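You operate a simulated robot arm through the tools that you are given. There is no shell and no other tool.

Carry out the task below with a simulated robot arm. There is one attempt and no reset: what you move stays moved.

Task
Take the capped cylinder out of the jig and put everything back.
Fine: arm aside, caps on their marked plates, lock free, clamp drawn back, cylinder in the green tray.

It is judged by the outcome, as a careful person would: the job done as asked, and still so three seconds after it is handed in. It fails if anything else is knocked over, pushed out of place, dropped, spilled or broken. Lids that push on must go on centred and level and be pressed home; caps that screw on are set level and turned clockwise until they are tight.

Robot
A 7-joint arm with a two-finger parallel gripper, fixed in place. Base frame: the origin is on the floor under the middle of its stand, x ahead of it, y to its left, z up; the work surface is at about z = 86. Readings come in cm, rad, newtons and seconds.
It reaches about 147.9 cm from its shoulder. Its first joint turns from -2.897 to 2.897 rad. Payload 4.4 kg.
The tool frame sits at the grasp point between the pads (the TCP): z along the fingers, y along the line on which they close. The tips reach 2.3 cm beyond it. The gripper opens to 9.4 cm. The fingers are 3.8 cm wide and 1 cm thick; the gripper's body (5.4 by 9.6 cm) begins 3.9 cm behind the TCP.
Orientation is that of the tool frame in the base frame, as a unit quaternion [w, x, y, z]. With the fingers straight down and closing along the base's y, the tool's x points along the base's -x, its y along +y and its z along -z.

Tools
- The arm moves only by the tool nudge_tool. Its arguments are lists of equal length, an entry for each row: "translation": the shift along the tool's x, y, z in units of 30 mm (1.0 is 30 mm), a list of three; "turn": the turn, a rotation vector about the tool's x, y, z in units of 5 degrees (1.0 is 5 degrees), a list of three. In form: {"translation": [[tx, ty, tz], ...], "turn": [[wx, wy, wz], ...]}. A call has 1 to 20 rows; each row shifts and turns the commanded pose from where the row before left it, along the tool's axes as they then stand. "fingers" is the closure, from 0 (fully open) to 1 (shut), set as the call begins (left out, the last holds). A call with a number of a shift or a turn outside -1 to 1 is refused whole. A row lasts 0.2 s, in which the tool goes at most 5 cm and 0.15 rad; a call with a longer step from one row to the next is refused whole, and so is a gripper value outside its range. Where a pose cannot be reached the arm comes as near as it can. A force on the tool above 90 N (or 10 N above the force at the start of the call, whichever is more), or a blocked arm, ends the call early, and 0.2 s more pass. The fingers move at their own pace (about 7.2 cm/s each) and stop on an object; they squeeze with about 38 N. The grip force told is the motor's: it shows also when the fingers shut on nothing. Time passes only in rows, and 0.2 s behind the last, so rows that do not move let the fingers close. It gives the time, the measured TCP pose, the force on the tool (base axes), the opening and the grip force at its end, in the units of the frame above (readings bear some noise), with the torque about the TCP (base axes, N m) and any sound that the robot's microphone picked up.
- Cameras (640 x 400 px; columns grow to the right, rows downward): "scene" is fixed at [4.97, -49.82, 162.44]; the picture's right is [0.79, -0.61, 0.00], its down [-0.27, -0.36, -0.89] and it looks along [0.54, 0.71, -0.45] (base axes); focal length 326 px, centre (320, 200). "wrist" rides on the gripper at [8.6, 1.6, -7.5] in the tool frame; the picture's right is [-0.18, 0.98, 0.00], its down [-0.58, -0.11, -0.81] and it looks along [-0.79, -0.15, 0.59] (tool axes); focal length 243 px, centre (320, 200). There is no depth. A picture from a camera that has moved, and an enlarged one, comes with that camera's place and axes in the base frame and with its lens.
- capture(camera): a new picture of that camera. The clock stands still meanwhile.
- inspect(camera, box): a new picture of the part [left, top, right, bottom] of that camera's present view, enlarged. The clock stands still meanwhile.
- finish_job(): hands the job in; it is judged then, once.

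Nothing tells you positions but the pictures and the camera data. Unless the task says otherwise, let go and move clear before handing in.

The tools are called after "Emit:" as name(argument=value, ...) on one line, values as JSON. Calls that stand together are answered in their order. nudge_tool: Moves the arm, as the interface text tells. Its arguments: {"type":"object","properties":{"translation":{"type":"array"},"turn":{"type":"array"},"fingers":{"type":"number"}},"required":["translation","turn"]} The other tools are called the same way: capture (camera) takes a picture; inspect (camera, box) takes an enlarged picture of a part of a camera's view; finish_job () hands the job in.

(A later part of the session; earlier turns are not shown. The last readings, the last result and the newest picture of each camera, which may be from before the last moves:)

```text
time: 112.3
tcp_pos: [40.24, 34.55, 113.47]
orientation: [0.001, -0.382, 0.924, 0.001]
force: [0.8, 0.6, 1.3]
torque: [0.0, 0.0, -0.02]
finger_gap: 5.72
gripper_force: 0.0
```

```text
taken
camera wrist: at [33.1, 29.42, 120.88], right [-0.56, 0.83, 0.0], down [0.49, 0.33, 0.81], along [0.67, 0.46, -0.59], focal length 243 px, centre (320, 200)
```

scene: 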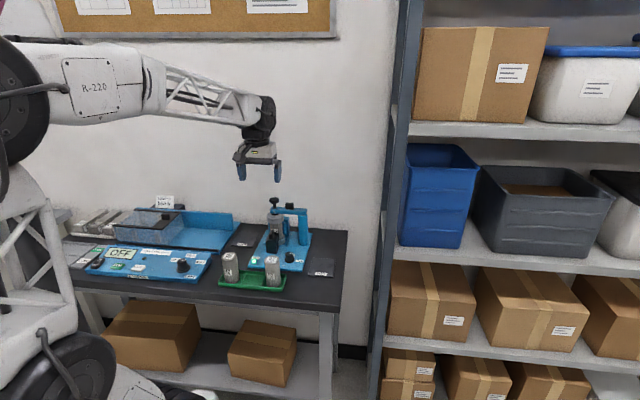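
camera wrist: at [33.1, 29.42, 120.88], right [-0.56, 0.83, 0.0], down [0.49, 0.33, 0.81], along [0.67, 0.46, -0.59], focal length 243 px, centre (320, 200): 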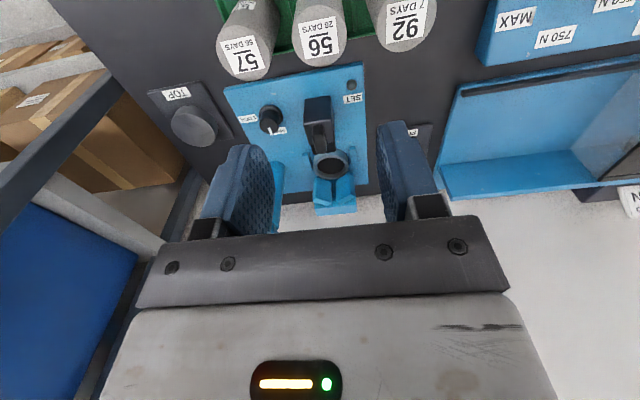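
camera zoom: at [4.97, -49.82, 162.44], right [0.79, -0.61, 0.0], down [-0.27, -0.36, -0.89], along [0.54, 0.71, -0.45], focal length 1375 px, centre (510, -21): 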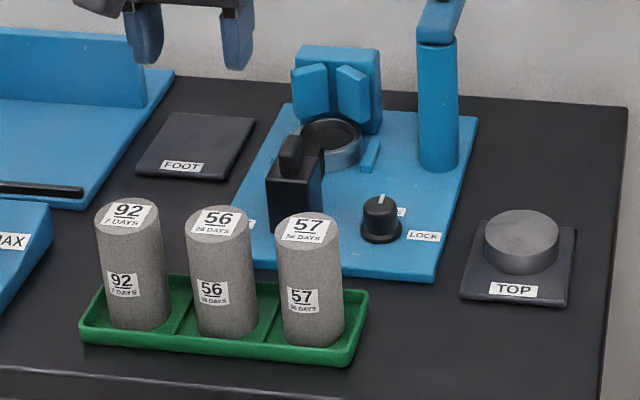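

The cylinder is in the tray. Last is the foot cap, which sits in the nest under the V-block, so I'll take a close look at the space around it.

Emit:
nudge_tool(translation=[[-0.7, -0.15, 0], [-0.9, -0.15, 0], [-0.9, -0.15, 0], [-0.9, -0.15, 0], [-0.9, -0.15, -0.1], [-0.5, -0.1, 0.4], [0, 0, 0.8], [0, 0, 0.8], [0, 0, 0]], turn=[[0, 0, 0], [0, 0, 0], [0, 0, 0], [0, 0, 0], [0, 0, 0], [0, 0, 0], [0, 0, 0], [0, 0, 0], [0, 0, 0]], fingers=0)

Emit:
capture(camera="wrist")

Emit:
inspect(camera="wrist", box=[250, 20, 410, 150])

Emit:
inspect(camera="scene", box=[260, 205, 310, 245])

```text
time: 114.3
tcp_pos: [52.3, 42.89, 107.99]
orientation: [0.001, -0.382, 0.924, 0.001]
force: [-0.2, 1.4, 0.2]
torque: [0.01, -0.01, 0.03]
finger_gap: 9.4
gripper_force: 0.0
```

```text
taken
camera wrist: at [45.14, 37.65, 115.36], right [-0.56, 0.83, 0.0], down [0.49, 0.33, 0.81], along [0.67, 0.46, -0.59], focal length 243 px, centre (320, 200)
```

wrist: 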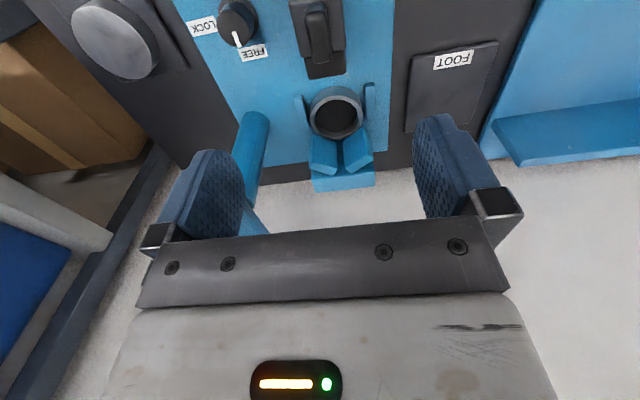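

```text
3.08 times, centred on (330, 85) of wrist
camera zoom: at [45.14, 37.65, 115.36], right [-0.56, 0.83, 0.0], down [0.49, 0.33, 0.81], along [0.67, 0.46, -0.59], focal length 746 px, centre (289, 554)
```

zoom: 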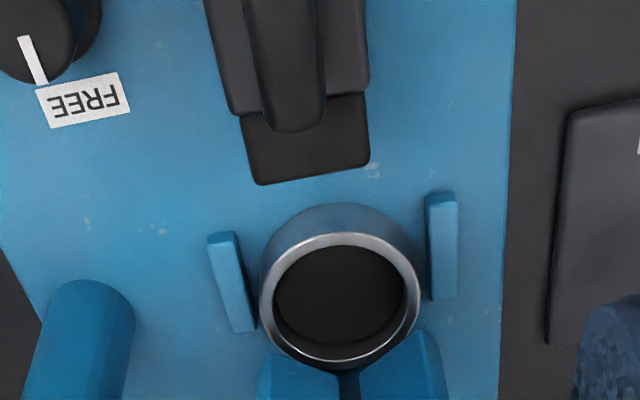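

```text
10.00 times, centred on (285, 225) of scene
camera zoom: at [4.97, -49.82, 162.44], right [0.79, -0.61, 0.0], down [-0.27, -0.36, -0.89], along [0.54, 0.71, -0.45], focal length 3266 px, centre (670, -50)
```

zoom: 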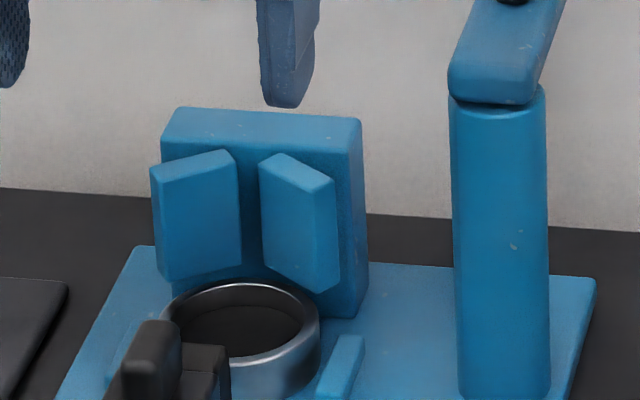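

The cup can only come out by sliding forward from under the V-block wings before lifting. I need the exact wing, guide-bar and cup geometry, so I'll zoom further.

Emit:
inspect(camera="wrist", box=[290, 70, 390, 200])

Emit:
inspect(camera="scene", box=[268, 212, 300, 240])

Emit:
inspect(camera="scene", box=[262, 225, 300, 255])

```text
3.08 times, centred on (340, 135) of wrist
camera zoom: at [45.14, 37.65, 115.36], right [-0.56, 0.83, 0.0], down [0.49, 0.33, 0.81], along [0.67, 0.46, -0.59], focal length 746 px, centre (258, 400)
```

zoom: 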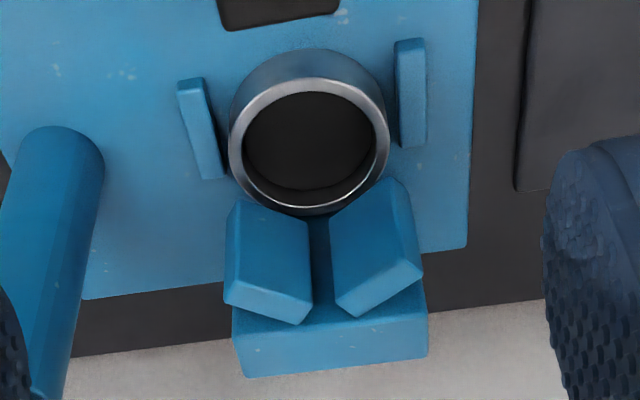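

```text
14.29 times, centred on (284, 226) of scene
camera zoom: at [4.97, -49.82, 162.44], right [0.79, -0.61, 0.0], down [-0.27, -0.36, -0.89], along [0.54, 0.71, -0.45], focal length 4665 px, centre (834, -171)
```

zoom: 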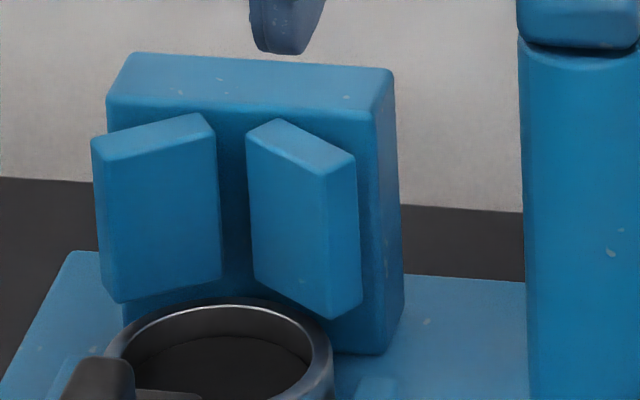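

```text
13.33 times, centred on (281, 240) of scene
camera zoom: at [4.97, -49.82, 162.44], right [0.79, -0.61, 0.0], down [-0.27, -0.36, -0.89], along [0.54, 0.71, -0.45], focal length 4354 px, centre (840, -333)
```

zoom: 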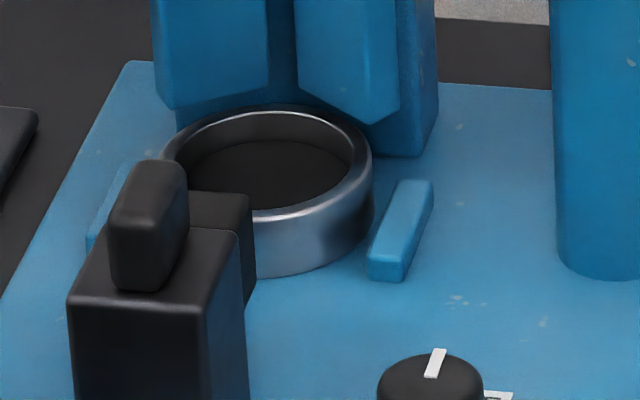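

The wings' front corners are at q≈77.8 with tops at about z=95.6, and the guide bars top out at about 87.8. So I can grip the cup just ahead of its diameter with the gripper body clear of the wings, slide it forward, and then regrip. I'll go above that spot first.

Emit:
nudge_tool(translation=[[-0.8, 0.03, 0], [-0.8, 0, 0], [-0.8, 0, 0], [0, 0, 0.8], [0, 0, 0.8], [0, 0, 0.8], [0, 0, 0.7], [0, 0, 0]], turn=[[0, 0, 0], [0, 0, 0], [0, 0, 0], [0, 0, 0], [0, 0, 0], [0, 0, 0], [0, 0, 0], [0, 0, 0]])

Emit:
capture(camera="wrist")

Emit:
inspect(camera="wrist", box=[190, 0, 450, 230])

Emit:
inspect(camera="scene", box=[245, 195, 315, 250])

```text
time: 116.1
tcp_pos: [57.29, 47.88, 98.84]
orientation: [0.002, -0.381, 0.924, 0.001]
force: [0.2, 0.5, 0.1]
torque: [0.0, -0.01, -0.03]
finger_gap: 9.41
gripper_force: 0.1
```

```text
taken
camera wrist: at [50.15, 42.71, 106.26], right [-0.56, 0.83, 0.0], down [0.49, 0.33, 0.81], along [0.67, 0.46, -0.59], focal length 243 px, centre (320, 200)
```

wrist: 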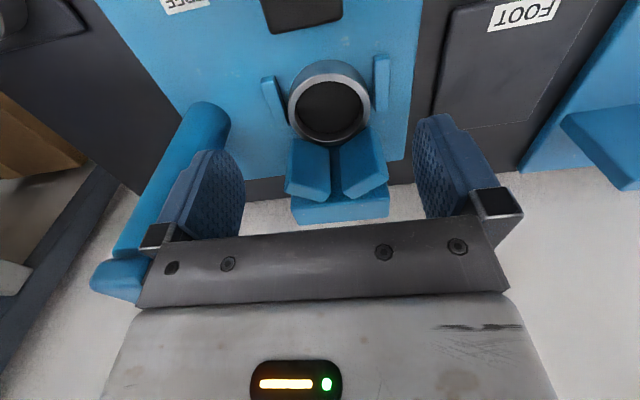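

```text
1.74 times, centred on (320, 115) of wrist
camera zoom: at [50.15, 42.71, 106.26], right [-0.56, 0.83, 0.0], down [0.49, 0.33, 0.81], along [0.67, 0.46, -0.59], focal length 422 px, centre (320, 348)
```

zoom: 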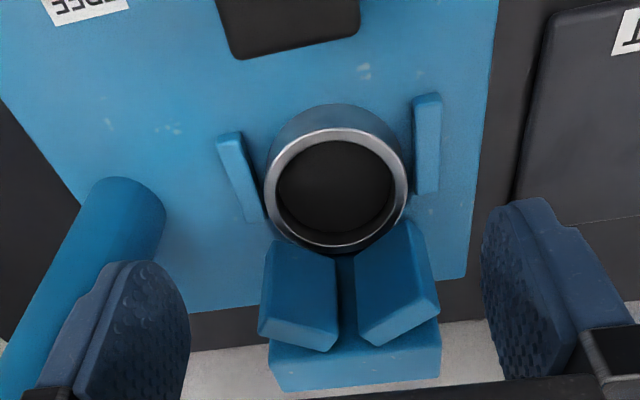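

```text
7.27 times, centred on (280, 222) of scene
camera zoom: at [4.97, -49.82, 162.44], right [0.79, -0.61, 0.0], down [-0.27, -0.36, -0.89], along [0.54, 0.71, -0.45], focal length 2375 px, centre (611, 36)
```

zoom: 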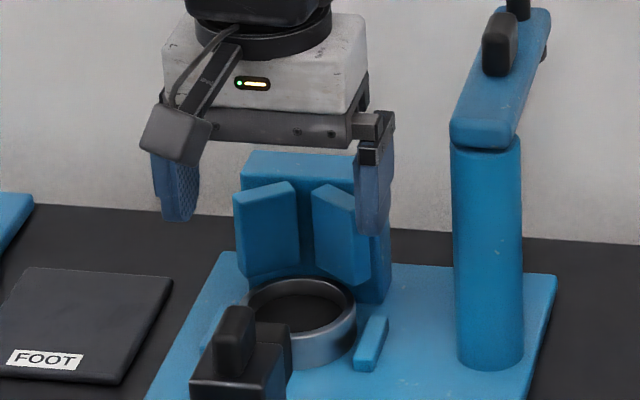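

Cup centre is at p=6.57, q=76.8 and the gripper body stays in front of the wings. I'll lower to just above the cup rim and check the camera-to-clamp-handle clearance.

Emit:
nudge_tool(translation=[[-0.03, 0.02, 0.6], [0, 0, 0.7], [0, 0, 0.6], [0, 0, 0.35], [0, 0, 0]], turn=[[0, 0, 0], [0, 0, 0], [0, 0, 0], [0, 0, 0], [0, 0, 0]])

Emit:
inspect(camera="scene", box=[250, 205, 310, 250])

Emit:
capture(camera="wrist")

```text
time: 117.3
tcp_pos: [57.35, 47.95, 91.94]
orientation: [0.001, -0.382, 0.924, 0.001]
force: [-0.6, -0.3, 0.9]
torque: [0.01, -0.05, 0.02]
finger_gap: 9.43
gripper_force: 0.2
```

```text
8.89 times, centred on (280, 228) of scene
camera zoom: at [4.97, -49.82, 162.44], right [0.79, -0.61, 0.0], down [-0.27, -0.36, -0.89], along [0.54, 0.71, -0.45], focal length 2903 px, centre (676, -44)
```

zoom: 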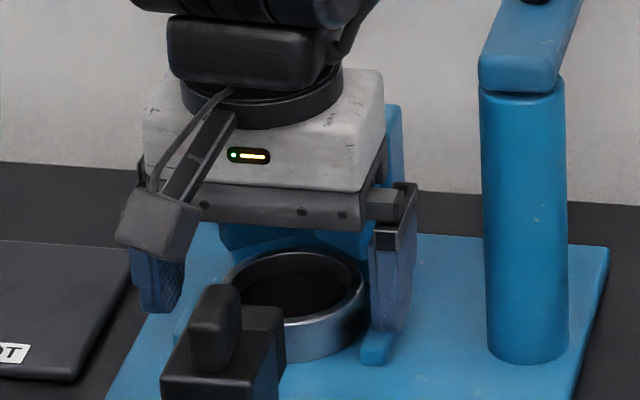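

```text
taken
camera wrist: at [50.27, 42.87, 99.29], right [-0.56, 0.83, 0.0], down [0.49, 0.33, 0.81], along [0.67, 0.46, -0.59], focal length 243 px, centre (320, 200)
```

wrist: 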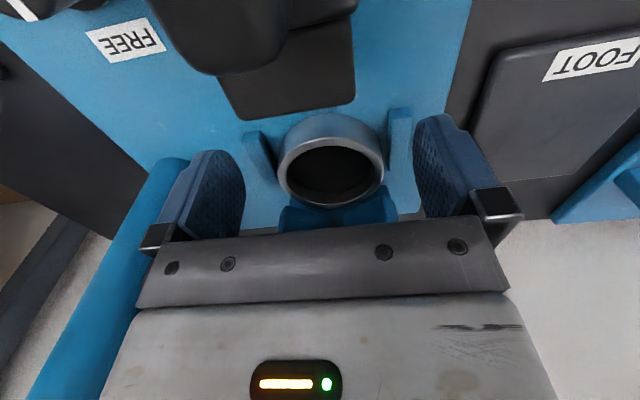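

The camera housing would pass close beside the clamp handle. I'll turn the tool 4° to swing the camera away from it, then check again before lowering.

Emit:
nudge_tool(translation=[[0, 0.025, 0], [0, 0, 0]], turn=[[0, 0, 0.9], [0, 0, 0]])

Emit:
nudge_tool(translation=[[0, 0, 0.15], [0, 0, 0.1], [0, 0, 0]], turn=[[0, 0, 0], [0, 0, 0], [0, 0, 0]])

Emit:
inspect(camera="scene", box=[250, 205, 310, 250])

Emit:
inspect(camera="wrist", box=[180, 60, 460, 230])

```text
time: 117.9
tcp_pos: [57.37, 48.08, 91.89]
orientation: [0.001, -0.345, 0.939, 0.002]
force: [0.9, -0.4, -0.6]
torque: [0.01, 0.02, 0.0]
finger_gap: 9.42
gripper_force: 0.0
```

```text
time: 118.7
tcp_pos: [57.39, 48.0, 91.23]
orientation: [0.001, -0.346, 0.938, 0.001]
force: [-0.5, 0.1, 0.8]
torque: [0.0, 0.01, -0.01]
finger_gap: 9.38
gripper_force: 0.1
```

```text
8.89 times, centred on (280, 228) of scene
camera zoom: at [4.97, -49.82, 162.44], right [0.79, -0.61, 0.0], down [-0.27, -0.36, -0.89], along [0.54, 0.71, -0.45], focal length 2903 px, centre (676, -44)
```

zoom: 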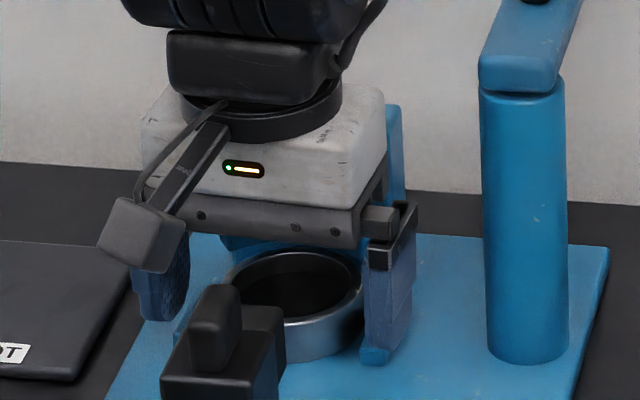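

```text
2.29 times, centred on (320, 145) of wrist
camera zoom: at [49.84, 43.49, 98.61], right [-0.5, 0.87, 0.0], down [0.51, 0.29, 0.81], along [0.7, 0.4, -0.59], focal length 555 px, centre (320, 326)
```

zoom: 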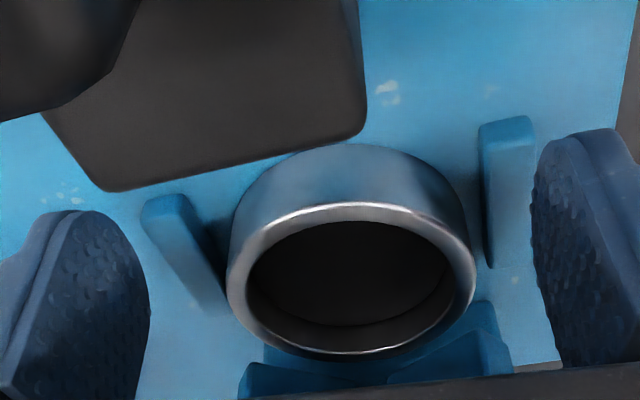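

The camera is now clear of the handle. The cup is offset 0.23 cm along the grip axis, so I'll correct that, lower to grip depth with the tips just above the guide bars, and check the force.

Emit:
nudge_tool(translation=[[0, 0.075, 0], [0, 0, 0.1], [0, 0, 0.1], [0, 0, 0]], turn=[[0, 0, 0], [0, 0, 0], [0, 0, 0], [0, 0, 0]])

Emit:
nudge_tool(translation=[[0, 0, 0], [0, 0, 0], [0, 0, 0]], turn=[[0, 0, 0], [0, 0, 0], [0, 0, 0]], fingers=0.26)

Emit:
inspect(camera="wrist", box=[180, 60, 460, 230])

Emit:
inspect(camera="scene", box=[255, 215, 305, 250])

```text
time: 119.7
tcp_pos: [57.25, 48.0, 90.56]
orientation: [0.002, -0.345, 0.939, 0.002]
force: [-4.9, -0.3, 10.4]
torque: [0.16, -0.64, 0.09]
finger_gap: 9.37
gripper_force: 0.0
```

```text
time: 120.5
tcp_pos: [57.2, 48.14, 90.56]
orientation: [0.003, -0.345, 0.939, 0.001]
force: [-5.3, 1.7, 16.9]
torque: [0.22, -0.99, 0.18]
finger_gap: 6.95
gripper_force: 0.0
```

```text
2.29 times, centred on (320, 145) of wrist
camera zoom: at [49.7, 43.54, 97.96], right [-0.5, 0.87, 0.0], down [0.51, 0.29, 0.81], along [0.7, 0.4, -0.59], focal length 555 px, centre (320, 326)
```

zoom: 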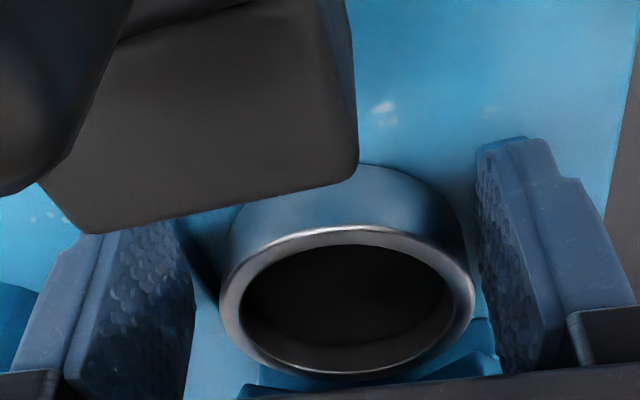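

```text
11.43 times, centred on (280, 232) of scene
camera zoom: at [4.97, -49.82, 162.44], right [0.79, -0.61, 0.0], down [-0.27, -0.36, -0.89], along [0.54, 0.71, -0.45], focal length 3732 px, centre (777, -171)
```

zoom: 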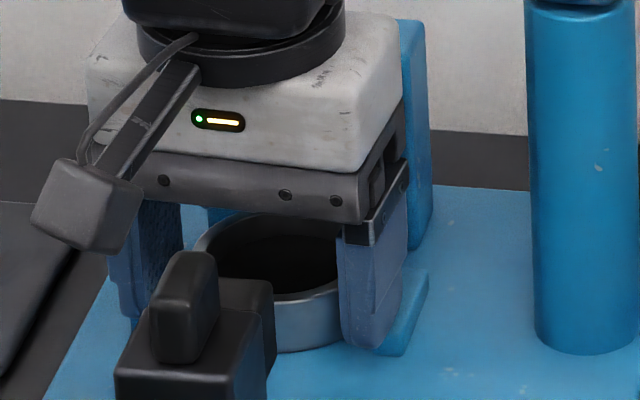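

A rear part of the gripper is just touching the V-block top, with 17 N upward. I'll raise about 1.5 mm to free it and then close on the cup from there.

Emit:
nudge_tool(translation=[[0, 0, -0.04], [0, 0, 0]], turn=[[0, 0, 0], [0, 0, 0]])

```text
time: 121.1
tcp_pos: [57.23, 48.14, 90.66]
orientation: [0.0, -0.346, 0.938, 0.001]
force: [1.7, -0.3, 2.3]
torque: [0.01, -0.06, 0.02]
finger_gap: 6.94
gripper_force: 0.1
```

Emit:
nudge_tool(translation=[[0, 0.03, -0.02], [0, 0, 0]], turn=[[0, 0, 0], [0, 0, 0]])

Emit:
nudge_tool(translation=[[0, 0, 0], [0, 0, 0], [0, 0, 0], [0, 0, 0]], turn=[[0, 0, 0], [0, 0, 0], [0, 0, 0], [0, 0, 0]], fingers=1)

Emit:
inspect(camera="wrist", box=[180, 60, 460, 230])

```text
time: 121.7
tcp_pos: [57.11, 48.22, 90.73]
orientation: [0.002, -0.345, 0.939, 0.002]
force: [-1.2, -0.9, -0.7]
torque: [0.03, 0.0, 0.0]
finger_gap: 6.97
gripper_force: 0.1
```

```text
time: 122.7
tcp_pos: [57.14, 48.19, 90.84]
orientation: [0.001, -0.345, 0.939, 0.002]
force: [-0.4, 0.7, 0.5]
torque: [0.05, 0.13, 0.06]
finger_gap: 5.96
gripper_force: 38.3
```

```text
2.29 times, centred on (320, 145) of wrist
camera zoom: at [49.63, 43.64, 98.19], right [-0.5, 0.87, 0.0], down [0.51, 0.29, 0.81], along [0.7, 0.4, -0.59], focal length 555 px, centre (320, 326)
```

zoom: 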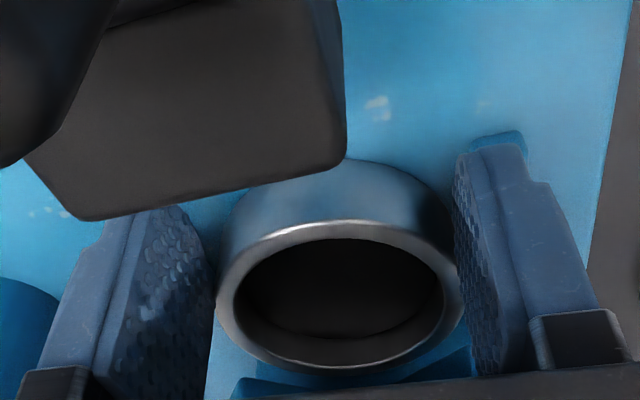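

The pads hold the cup slightly ahead of its diameter, with a chord of 5.96 cm. I'll try drawing it forward a few millimetres and see whether it follows.

Emit:
nudge_tool(translation=[[0.08, -0.005, 0], [0.08, -0.005, 0], [0, 0, 0]], turn=[[0, 0, 0], [0, 0, 0], [0, 0, 0]])

Emit:
inspect(camera="wrist", box=[180, 60, 460, 230])

Emit:
inspect(camera="scene", box=[255, 215, 305, 250])

```text
time: 123.5
tcp_pos: [56.87, 48.06, 90.74]
orientation: [0.001, -0.345, 0.939, 0.002]
force: [3.9, 2.8, 8.6]
torque: [0.18, -0.39, 0.06]
finger_gap: 5.9
gripper_force: 37.7
```

```text
2.29 times, centred on (320, 145) of wrist
camera zoom: at [49.31, 43.41, 98.16], right [-0.5, 0.87, 0.0], down [0.51, 0.29, 0.81], along [0.7, 0.4, -0.59], focal length 555 px, centre (320, 326)
```

zoom: 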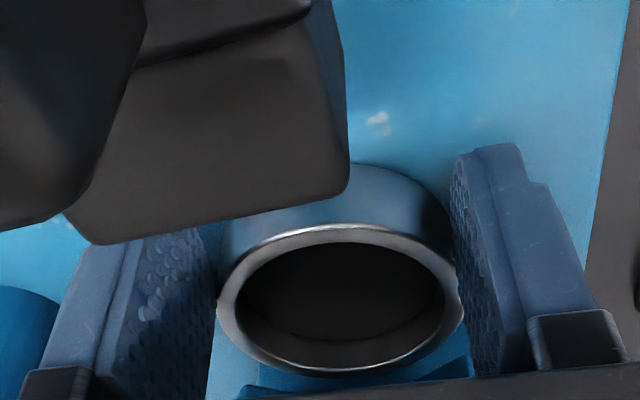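

```text
11.43 times, centred on (280, 232) of scene
camera zoom: at [4.97, -49.82, 162.44], right [0.79, -0.61, 0.0], down [-0.27, -0.36, -0.89], along [0.54, 0.71, -0.45], focal length 3732 px, centre (777, -171)
```

zoom: 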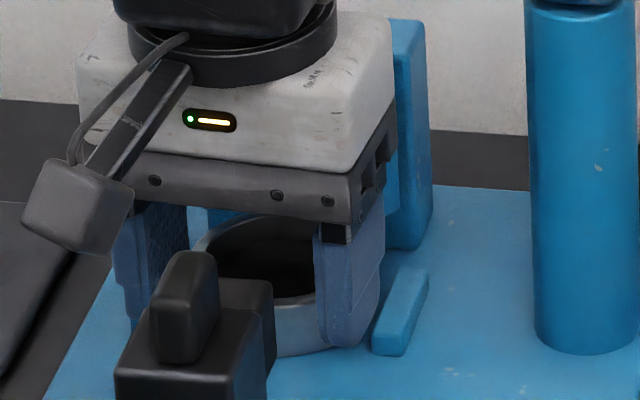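

The cup follows with slight slip. I'll continue drawing it forward slowly.

Emit:
nudge_tool(translation=[[0.08, -0.005, 0], [0.08, -0.005, 0], [0.08, -0.005, 0], [0.08, -0.005, 0], [0, 0, 0]], turn=[[0, 0, 0], [0, 0, 0], [0, 0, 0], [0, 0, 0], [0, 0, 0]])

Emit:
inspect(camera="wrist", box=[180, 60, 460, 230])

Emit:
inspect(camera="scene", box=[255, 215, 305, 250])

```text
time: 124.7
tcp_pos: [56.07, 47.33, 90.65]
orientation: [0.002, -0.345, 0.938, 0.002]
force: [0.0, 1.3, 2.5]
torque: [0.11, -0.09, 0.03]
finger_gap: 5.75
gripper_force: 37.8
```

```text
2.29 times, centred on (320, 145) of wrist
camera zoom: at [48.59, 42.72, 98.11], right [-0.5, 0.87, 0.0], down [0.51, 0.29, 0.81], along [0.7, 0.4, -0.59], focal length 555 px, centre (320, 326)
```

zoom: 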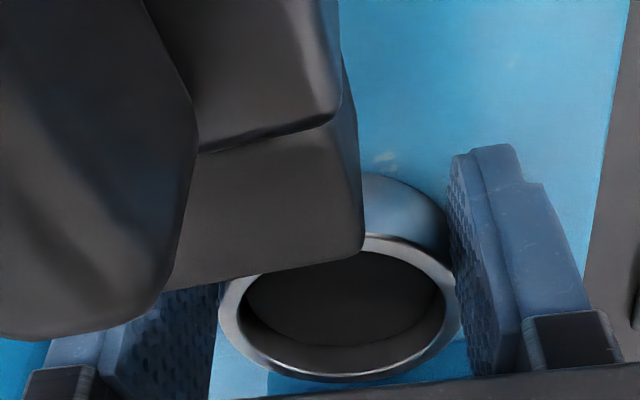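

```text
11.43 times, centred on (280, 232) of scene
camera zoom: at [4.97, -49.82, 162.44], right [0.79, -0.61, 0.0], down [-0.27, -0.36, -0.89], along [0.54, 0.71, -0.45], focal length 3732 px, centre (777, -171)
```

zoom: 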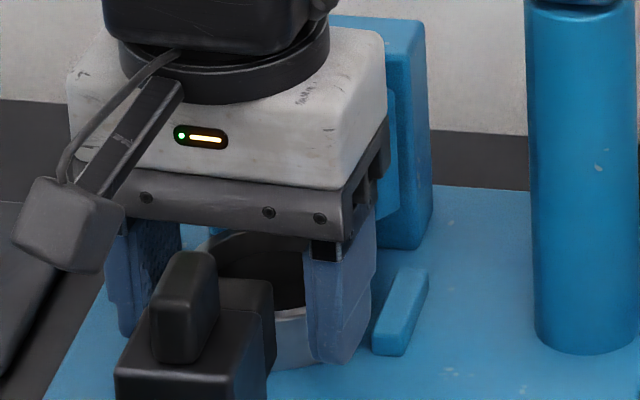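

The cup has come forward about 1.2 cm. With the cup further out I can now get a better grip nearer its diameter, so I'll open, step back 1.3 cm, and regrip.

Emit:
nudge_tool(translation=[[0, 0, 0], [0, 0, 0], [-0.15, 0.01, -0.01], [-0.15, 0.01, -0.01], [-0.12, 0.01, 0], [0, 0, 0]], turn=[[0, 0, 0], [0, 0, 0], [0, 0, 0], [0, 0, 0], [0, 0, 0], [0, 0, 0]], fingers=0.2)

Emit:
inspect(camera="wrist", box=[180, 60, 460, 230])

Emit:
nudge_tool(translation=[[0, 0, 0], [0, 0, 0], [0, 0, 0], [0, 0, 0]], turn=[[0, 0, 0], [0, 0, 0], [0, 0, 0], [0, 0, 0]], fingers=1)

```text
time: 126.1
tcp_pos: [56.95, 48.23, 90.75]
orientation: [0.001, -0.346, 0.938, 0.002]
force: [0.2, 0.4, -0.1]
torque: [-0.02, 0.01, -0.02]
finger_gap: 7.51
gripper_force: 0.0
```

```text
2.29 times, centred on (320, 145) of wrist
camera zoom: at [49.48, 43.64, 98.14], right [-0.5, 0.87, 0.0], down [0.51, 0.29, 0.81], along [0.7, 0.4, -0.59], focal length 555 px, centre (320, 326)
```

zoom: 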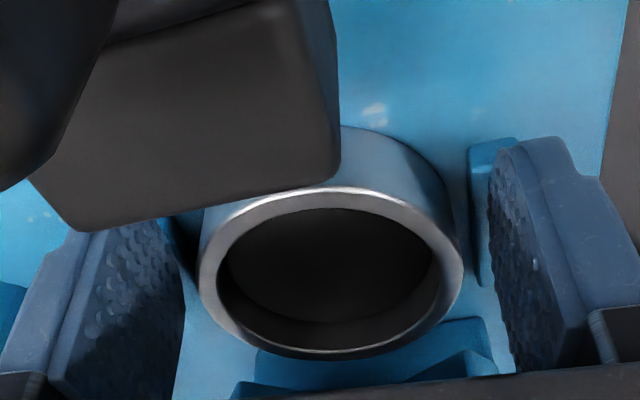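

```text
time: 127.1
tcp_pos: [57.06, 48.29, 90.73]
orientation: [0.001, -0.344, 0.939, 0.001]
force: [-1.1, 1.7, 1.7]
torque: [0.08, 0.01, 0.03]
finger_gap: 6.55
gripper_force: 38.0
```

Now gripped almost on the diameter, at 6.55 cm. I'll slide it forward another 1.4 cm to clear the wings, then lift a little and check.

Emit:
nudge_tool(translation=[[0.1, -0.008, 0], [0.12, -0.008, 0], [0.12, -0.008, 0], [0.12, -0.008, 0], [0, 0, 0]], turn=[[0, 0, 0], [0, 0, 0], [0, 0, 0], [0, 0, 0], [0, 0, 0]])

Emit:
inspect(camera="wrist", box=[180, 60, 460, 230])

Emit:
inspect(camera="scene", box=[255, 215, 305, 250])

```text
time: 128.3
tcp_pos: [55.88, 47.33, 90.71]
orientation: [0.001, -0.345, 0.939, 0.001]
force: [0.0, 0.2, 0.8]
torque: [0.06, 0.06, -0.03]
finger_gap: 6.53
gripper_force: 38.0
```

```text
2.29 times, centred on (320, 145) of wrist
camera zoom: at [48.39, 42.67, 98.14], right [-0.5, 0.87, 0.0], down [0.51, 0.29, 0.81], along [0.7, 0.4, -0.59], focal length 555 px, centre (320, 326)
```

zoom: 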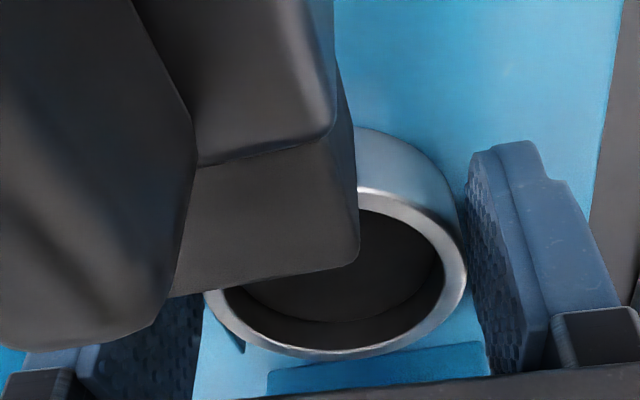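

```text
11.43 times, centred on (280, 232) of scene
camera zoom: at [4.97, -49.82, 162.44], right [0.79, -0.61, 0.0], down [-0.27, -0.36, -0.89], along [0.54, 0.71, -0.45], focal length 3732 px, centre (777, -171)
```

zoom: 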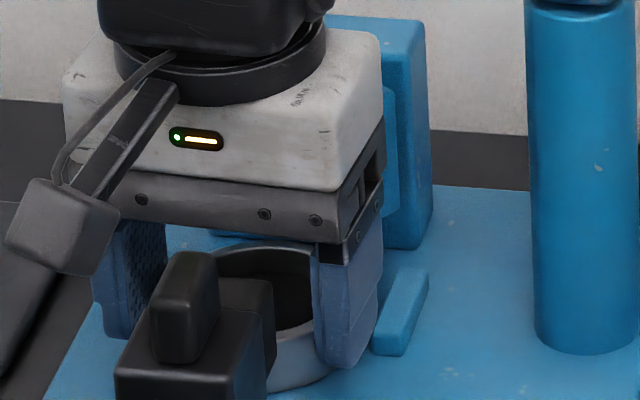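

The cup is now clear of the wings and the grip is firm. I'll try a small lift and check that it stays level.

Emit:
nudge_tool(translation=[[0, 0, -0.1], [0, 0, -0.1], [0, 0, 0], [0, 0, 0]], turn=[[0, 0, 0], [0, 0, 0], [0, 0, 0], [0, 0, 0]])

Emit:
inspect(camera="scene", box=[255, 215, 305, 250])

Emit:
inspect(camera="wrist", box=[180, 60, 460, 230])

```text
time: 129.3
tcp_pos: [55.95, 47.27, 91.42]
orientation: [0.001, -0.345, 0.939, 0.001]
force: [-0.2, 0.8, -3.3]
torque: [0.01, 0.06, 0.01]
finger_gap: 6.51
gripper_force: 38.3
```

```text
11.43 times, centred on (280, 232) of scene
camera zoom: at [4.97, -49.82, 162.44], right [0.79, -0.61, 0.0], down [-0.27, -0.36, -0.89], along [0.54, 0.71, -0.45], focal length 3732 px, centre (777, -171)
```

zoom: 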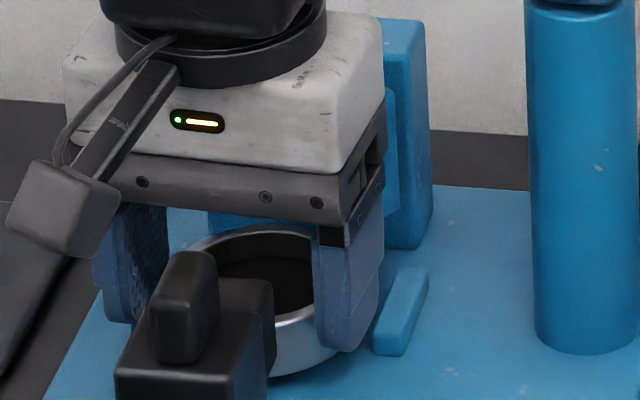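

```text
2.29 times, centred on (320, 145) of wrist
camera zoom: at [48.49, 42.69, 98.77], right [-0.5, 0.87, 0.0], down [0.51, 0.29, 0.81], along [0.7, 0.4, -0.59], focal length 555 px, centre (320, 326)
```

zoom: 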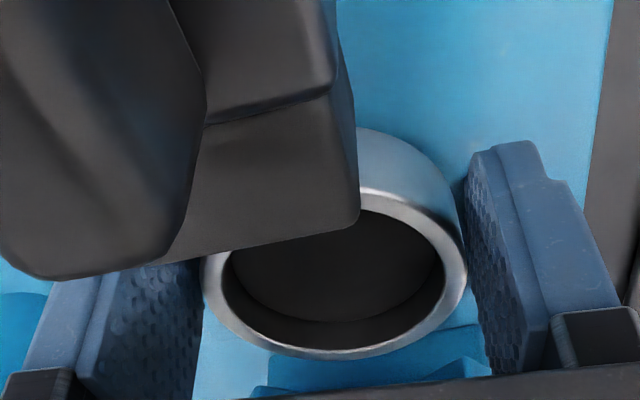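

The cup is lifted level at about 3.5 N. I'll raise it slowly clear of the jig, then carry it left to above the FOOT plate.

Emit:
nudge_tool(translation=[[0, 0, -0.15], [0, 0, -0.25], [0, 0, -0.35], [0, 0, -0.45], [0, 0, -0.5], [0, 0, -0.55], [0, 0, -0.6], [0, 0, -0.6], [0, 0, -0.5], [0, 0, -0.4], [0, 0, -0.2], [0, 0, 0]], turn=[[0, 0, 0], [0, 0, 0], [0, 0, 0], [0, 0, 0], [0, 0, 0], [0, 0, 0], [0, 0, 0], [0, 0, 0], [0, 0, 0], [0, 0, 0], [0, 0, 0], [0, 0, 0]])

Emit:
inspect(camera="scene", box=[225, 180, 315, 250])

Emit:
capture(camera="wrist")

```text
time: 131.9
tcp_pos: [55.91, 47.24, 105.05]
orientation: [0.001, -0.345, 0.939, 0.002]
force: [-0.6, 0.2, -3.1]
torque: [-0.01, 0.05, -0.01]
finger_gap: 6.5
gripper_force: 38.0
```

```text
5.71 times, centred on (270, 215) of scene
camera zoom: at [4.97, -49.82, 162.44], right [0.79, -0.61, 0.0], down [-0.27, -0.36, -0.89], along [0.54, 0.71, -0.45], focal length 1866 px, centre (606, 114)
```

zoom: 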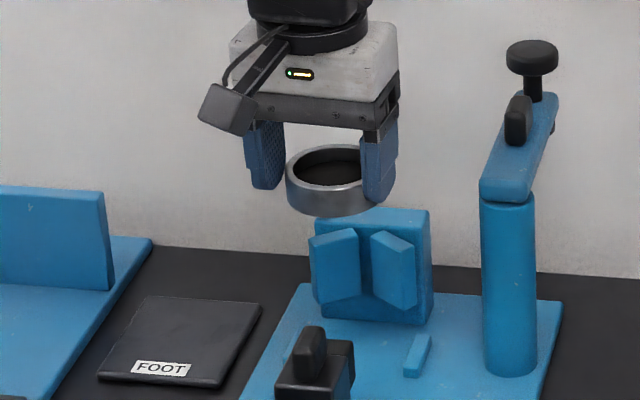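

```text
taken
camera wrist: at [48.39, 42.62, 112.42], right [-0.5, 0.87, 0.0], down [0.51, 0.29, 0.81], along [0.7, 0.4, -0.59], focal length 243 px, centre (320, 200)
```

wrist: 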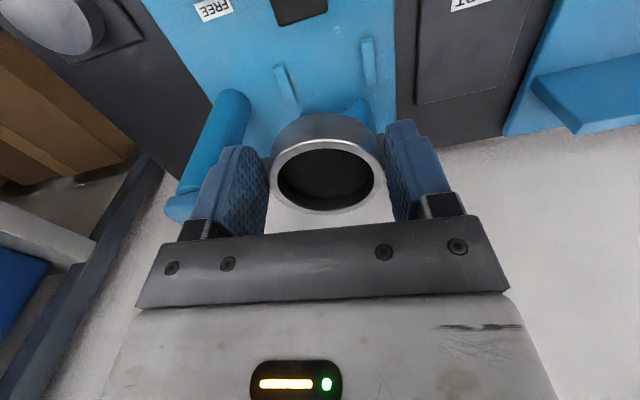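

The cup is held level. Now I'll carry it across to the FOOT plate.

Emit:
nudge_tool(translation=[[-0.05, 0.3, 0], [-0.08, 0.6, 0], [-0.1, 0.75, 0], [-0.1, 0.8, 0], [-0.1, 0.8, 0], [-0.1, 0.7, 0], [-0.05, 0.4, 0], [-0.03, 0.22, 0], [0, 0, 0]], turn=[[0, 0, 0], [0, 0, 0], [0, 0, 0], [0, 0, 0], [0, 0, 0], [0, 0, 0], [0, 0, 0], [0, 0, 0], [0, 0, 0]])

Emit:
capture(camera="wrist")

Emit:
inspect(camera="scene", box=[205, 180, 305, 260])

```text
time: 133.9
tcp_pos: [48.51, 58.84, 105.05]
orientation: [0.001, -0.345, 0.939, 0.002]
force: [0.0, 0.0, -3.4]
torque: [-0.01, 0.03, -0.02]
finger_gap: 6.51
gripper_force: 38.0
```

```text
taken
camera wrist: at [41.0, 54.3, 112.44], right [-0.5, 0.87, 0.0], down [0.51, 0.29, 0.81], along [0.7, 0.4, -0.59], focal length 243 px, centre (320, 200)
```

wrist: 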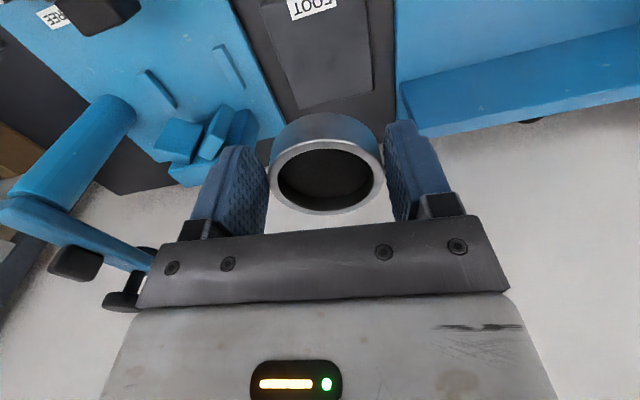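

```text
5.00 times, centred on (255, 220) of scene
camera zoom: at [4.97, -49.82, 162.44], right [0.79, -0.61, 0.0], down [-0.27, -0.36, -0.89], along [0.54, 0.71, -0.45], focal length 1633 px, centre (645, 100)
```

zoom: 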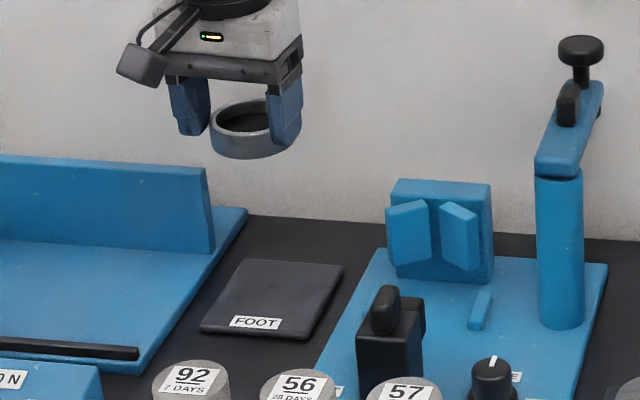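

I'm nearly over the plate, needing about 0.4 cm to the right to be centred. I'll correct and lower to just above it.

Emit:
nudge_tool(translation=[[-0.05, -0.14, 0], [0, 0, 0.4], [0, 0, 0.6], [0, 0, 0.7], [0, 0, 0.7], [0, 0, 0.7], [0, 0, 0.6], [0, 0, 0.4], [0, 0, 0.2], [0, 0, 0]], turn=[[0, 0, 0], [0, 0, 0], [0, 0, 0], [0, 0, 0], [0, 0, 0], [0, 0, 0], [0, 0, 0], [0, 0, 0], [0, 0, 0], [0, 0, 0]])

Emit:
capture(camera="wrist")

Emit:
inspect(camera="scene", box=[215, 200, 295, 260])

```text
time: 136.1
tcp_pos: [48.8, 58.55, 92.16]
orientation: [0.002, -0.345, 0.939, 0.001]
force: [-0.3, -0.2, -3.2]
torque: [-0.03, 0.01, -0.02]
finger_gap: 6.5
gripper_force: 38.5
```

```text
taken
camera wrist: at [41.34, 53.95, 99.53], right [-0.5, 0.87, 0.0], down [0.51, 0.29, 0.81], along [0.7, 0.4, -0.59], focal length 243 px, centre (320, 200)
```

wrist: 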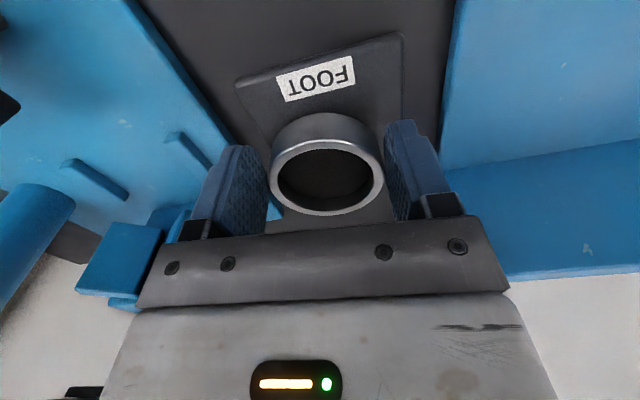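

```text
6.67 times, centred on (255, 230) of scene
camera zoom: at [4.97, -49.82, 162.44], right [0.79, -0.61, 0.0], down [-0.27, -0.36, -0.89], along [0.54, 0.71, -0.45], focal length 2177 px, centre (753, 0)
```

zoom: 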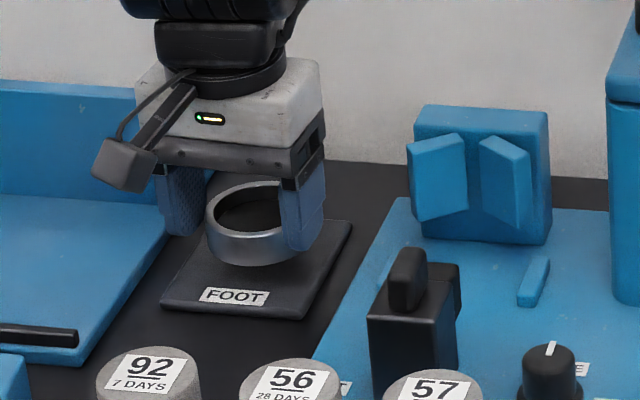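

Well centred on the FOOT plate. I'll lower in small steps until it touches.

Emit:
nudge_tool(translation=[[0, 0, 0.15], [0, 0, 0.15], [0, 0, 0]], turn=[[0, 0, 0], [0, 0, 0], [0, 0, 0]])

Emit:
nudge_tool(translation=[[0, 0, 0.06], [0, 0, 0.06], [0, 0, 0]], turn=[[0, 0, 0], [0, 0, 0], [0, 0, 0]])

Emit:
nudge_tool(translation=[[0, 0, 0.04], [0, 0, 0]], turn=[[0, 0, 0], [0, 0, 0]])

Emit:
nudge_tool(translation=[[0, 0, 0.04], [0, 0, 0]], turn=[[0, 0, 0], [0, 0, 0]])

```text
time: 136.9
tcp_pos: [48.97, 58.56, 91.1]
orientation: [0.002, -0.346, 0.938, 0.002]
force: [-1.1, -0.4, -2.7]
torque: [-0.04, 0.06, -0.02]
finger_gap: 6.5
gripper_force: 38.0
```

```text
time: 137.7
tcp_pos: [48.88, 58.44, 90.89]
orientation: [0.001, -0.346, 0.938, 0.001]
force: [-0.3, 0.2, -2.7]
torque: [-0.01, 0.03, 0.0]
finger_gap: 6.5
gripper_force: 38.2
```

```text
time: 138.3
tcp_pos: [48.82, 58.73, 90.74]
orientation: [0.002, -0.346, 0.938, 0.001]
force: [0.1, -0.7, -2.3]
torque: [-0.03, 0.03, -0.03]
finger_gap: 6.47
gripper_force: 38.3
```

```text
time: 138.9
tcp_pos: [48.92, 58.66, 90.64]
orientation: [0.0, -0.345, 0.939, 0.002]
force: [0.2, 0.7, -3.2]
torque: [-0.07, 0.05, -0.03]
finger_gap: 6.52
gripper_force: 37.6
```

Emit:
nudge_tool(translation=[[0, 0, 0.035], [0, 0, 0]], turn=[[0, 0, 0], [0, 0, 0]])

Emit:
nudge_tool(translation=[[0, 0, 0.035], [0, 0, 0]], turn=[[0, 0, 0], [0, 0, 0]])

Emit:
inspect(camera="scene", box=[230, 215, 280, 250])

```text
time: 139.5
tcp_pos: [48.92, 58.63, 90.51]
orientation: [0.001, -0.346, 0.938, 0.002]
force: [0.6, -0.6, -3.3]
torque: [-0.04, 0.06, -0.01]
finger_gap: 6.49
gripper_force: 37.1
```

```text
time: 140.1
tcp_pos: [48.78, 58.7, 90.47]
orientation: [0.001, -0.346, 0.938, 0.002]
force: [0.1, 0.5, -2.9]
torque: [-0.03, 0.05, -0.01]
finger_gap: 6.49
gripper_force: 37.9
```

```text
11.43 times, centred on (255, 232) of scene
camera zoom: at [4.97, -49.82, 162.44], right [0.79, -0.61, 0.0], down [-0.27, -0.36, -0.89], along [0.54, 0.71, -0.45], focal length 3732 px, centre (1063, -171)
```

zoom: 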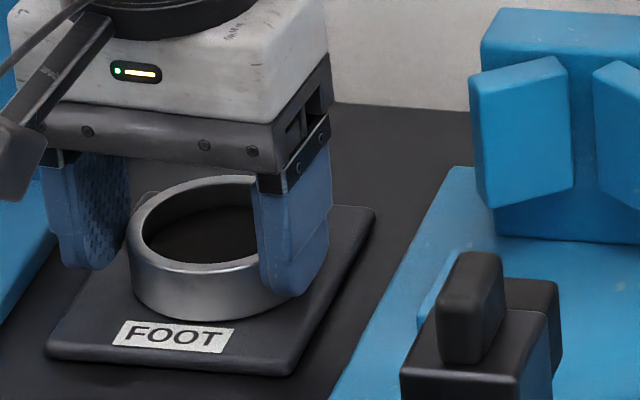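

Just above the plate. I'll nudge it about half a centimetre back and right to be better centred and clear of the label, then finish lowering.

Emit:
nudge_tool(translation=[[0, 0, -0.06], [-0.09, -0.06, 0], [-0.08, -0.05, 0], [0, 0, 0.06], [0, 0, 0]], turn=[[0, 0, 0], [0, 0, 0], [0, 0, 0], [0, 0, 0], [0, 0, 0]])

Emit:
nudge_tool(translation=[[0, 0, 0.035], [0, 0, 0]], turn=[[0, 0, 0], [0, 0, 0]])

Emit:
nudge_tool(translation=[[0, 0, 0.035], [0, 0, 0]], turn=[[0, 0, 0], [0, 0, 0]])

Emit:
inspect(camera="scene", box=[230, 215, 280, 250])

```text
time: 141.3
tcp_pos: [49.47, 58.61, 90.53]
orientation: [0.002, -0.346, 0.938, 0.001]
force: [0.4, 0.2, -4.0]
torque: [-0.03, 0.07, 0.03]
finger_gap: 6.49
gripper_force: 37.4
```

```text
time: 141.9
tcp_pos: [49.44, 58.67, 90.41]
orientation: [0.001, -0.346, 0.938, 0.002]
force: [-0.7, -0.2, -3.5]
torque: [-0.05, 0.01, -0.02]
finger_gap: 6.5
gripper_force: 37.8
```

```text
time: 142.5
tcp_pos: [49.53, 58.83, 90.46]
orientation: [0.003, -0.346, 0.938, 0.001]
force: [-4.5, -4.8, 16.3]
torque: [-0.5, -0.04, -0.14]
finger_gap: 6.47
gripper_force: 38.1
```

```text
11.43 times, centred on (255, 232) of scene
camera zoom: at [4.97, -49.82, 162.44], right [0.79, -0.61, 0.0], down [-0.27, -0.36, -0.89], along [0.54, 0.71, -0.45], focal length 3732 px, centre (1063, -171)
```

zoom: 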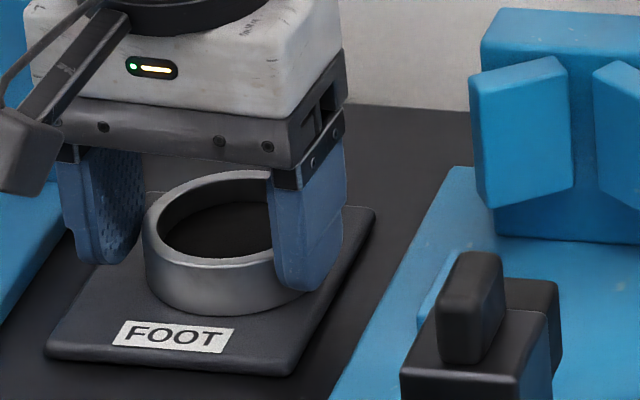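

It's touching down with 16 N. I'll release and lift straight up.

Emit:
nudge_tool(translation=[[0, 0, -0.01], [0, 0, 0], [0, 0, 0], [0, 0, -0.3], [0, 0, -0.7], [0, 0, -1], [0, 0, -1], [0, 0, -1], [0, 0, -1], [0, 0, 0]], turn=[[0, 0, 0], [0, 0, 0], [0, 0, 0], [0, 0, 0], [0, 0, 0], [0, 0, 0], [0, 0, 0], [0, 0, 0], [0, 0, 0], [0, 0, 0]], fingers=0.05)

Emit:
capture(camera="wrist")

Emit:
inspect(camera="scene", box=[200, 190, 340, 300])

```text
time: 144.7
tcp_pos: [49.51, 58.66, 105.52]
orientation: [0.002, -0.345, 0.939, 0.002]
force: [0.3, -0.4, -0.5]
torque: [0.0, 0.03, 0.03]
finger_gap: 8.95
gripper_force: 0.1
```

```text
taken
camera wrist: at [42.03, 54.13, 112.89], right [-0.5, 0.87, 0.0], down [0.51, 0.29, 0.81], along [0.7, 0.4, -0.59], focal length 243 px, centre (320, 200)
```

wrist: 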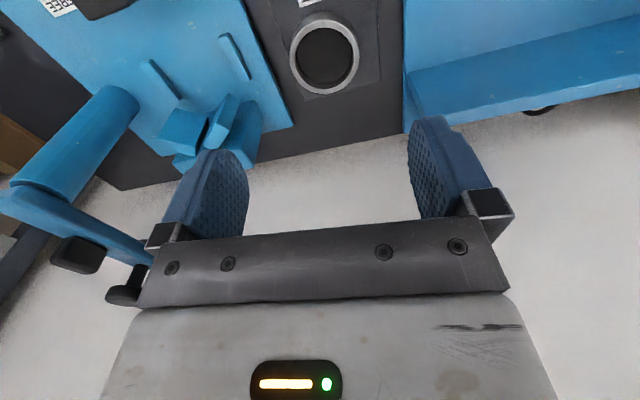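

```text
3.64 times, centred on (270, 245) of scene
camera zoom: at [4.97, -49.82, 162.44], right [0.79, -0.61, 0.0], down [-0.27, -0.36, -0.89], along [0.54, 0.71, -0.45], focal length 1187 px, centre (502, 36)
```

zoom: 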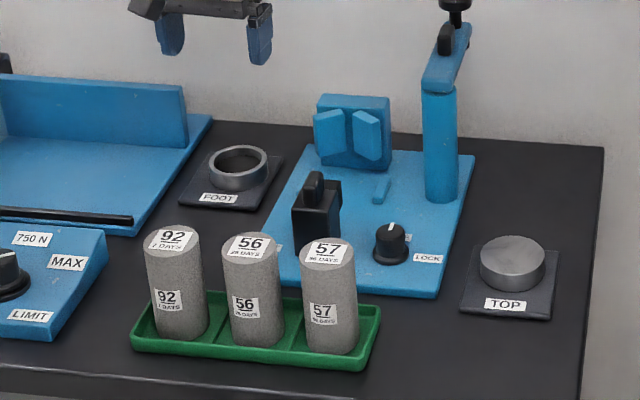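

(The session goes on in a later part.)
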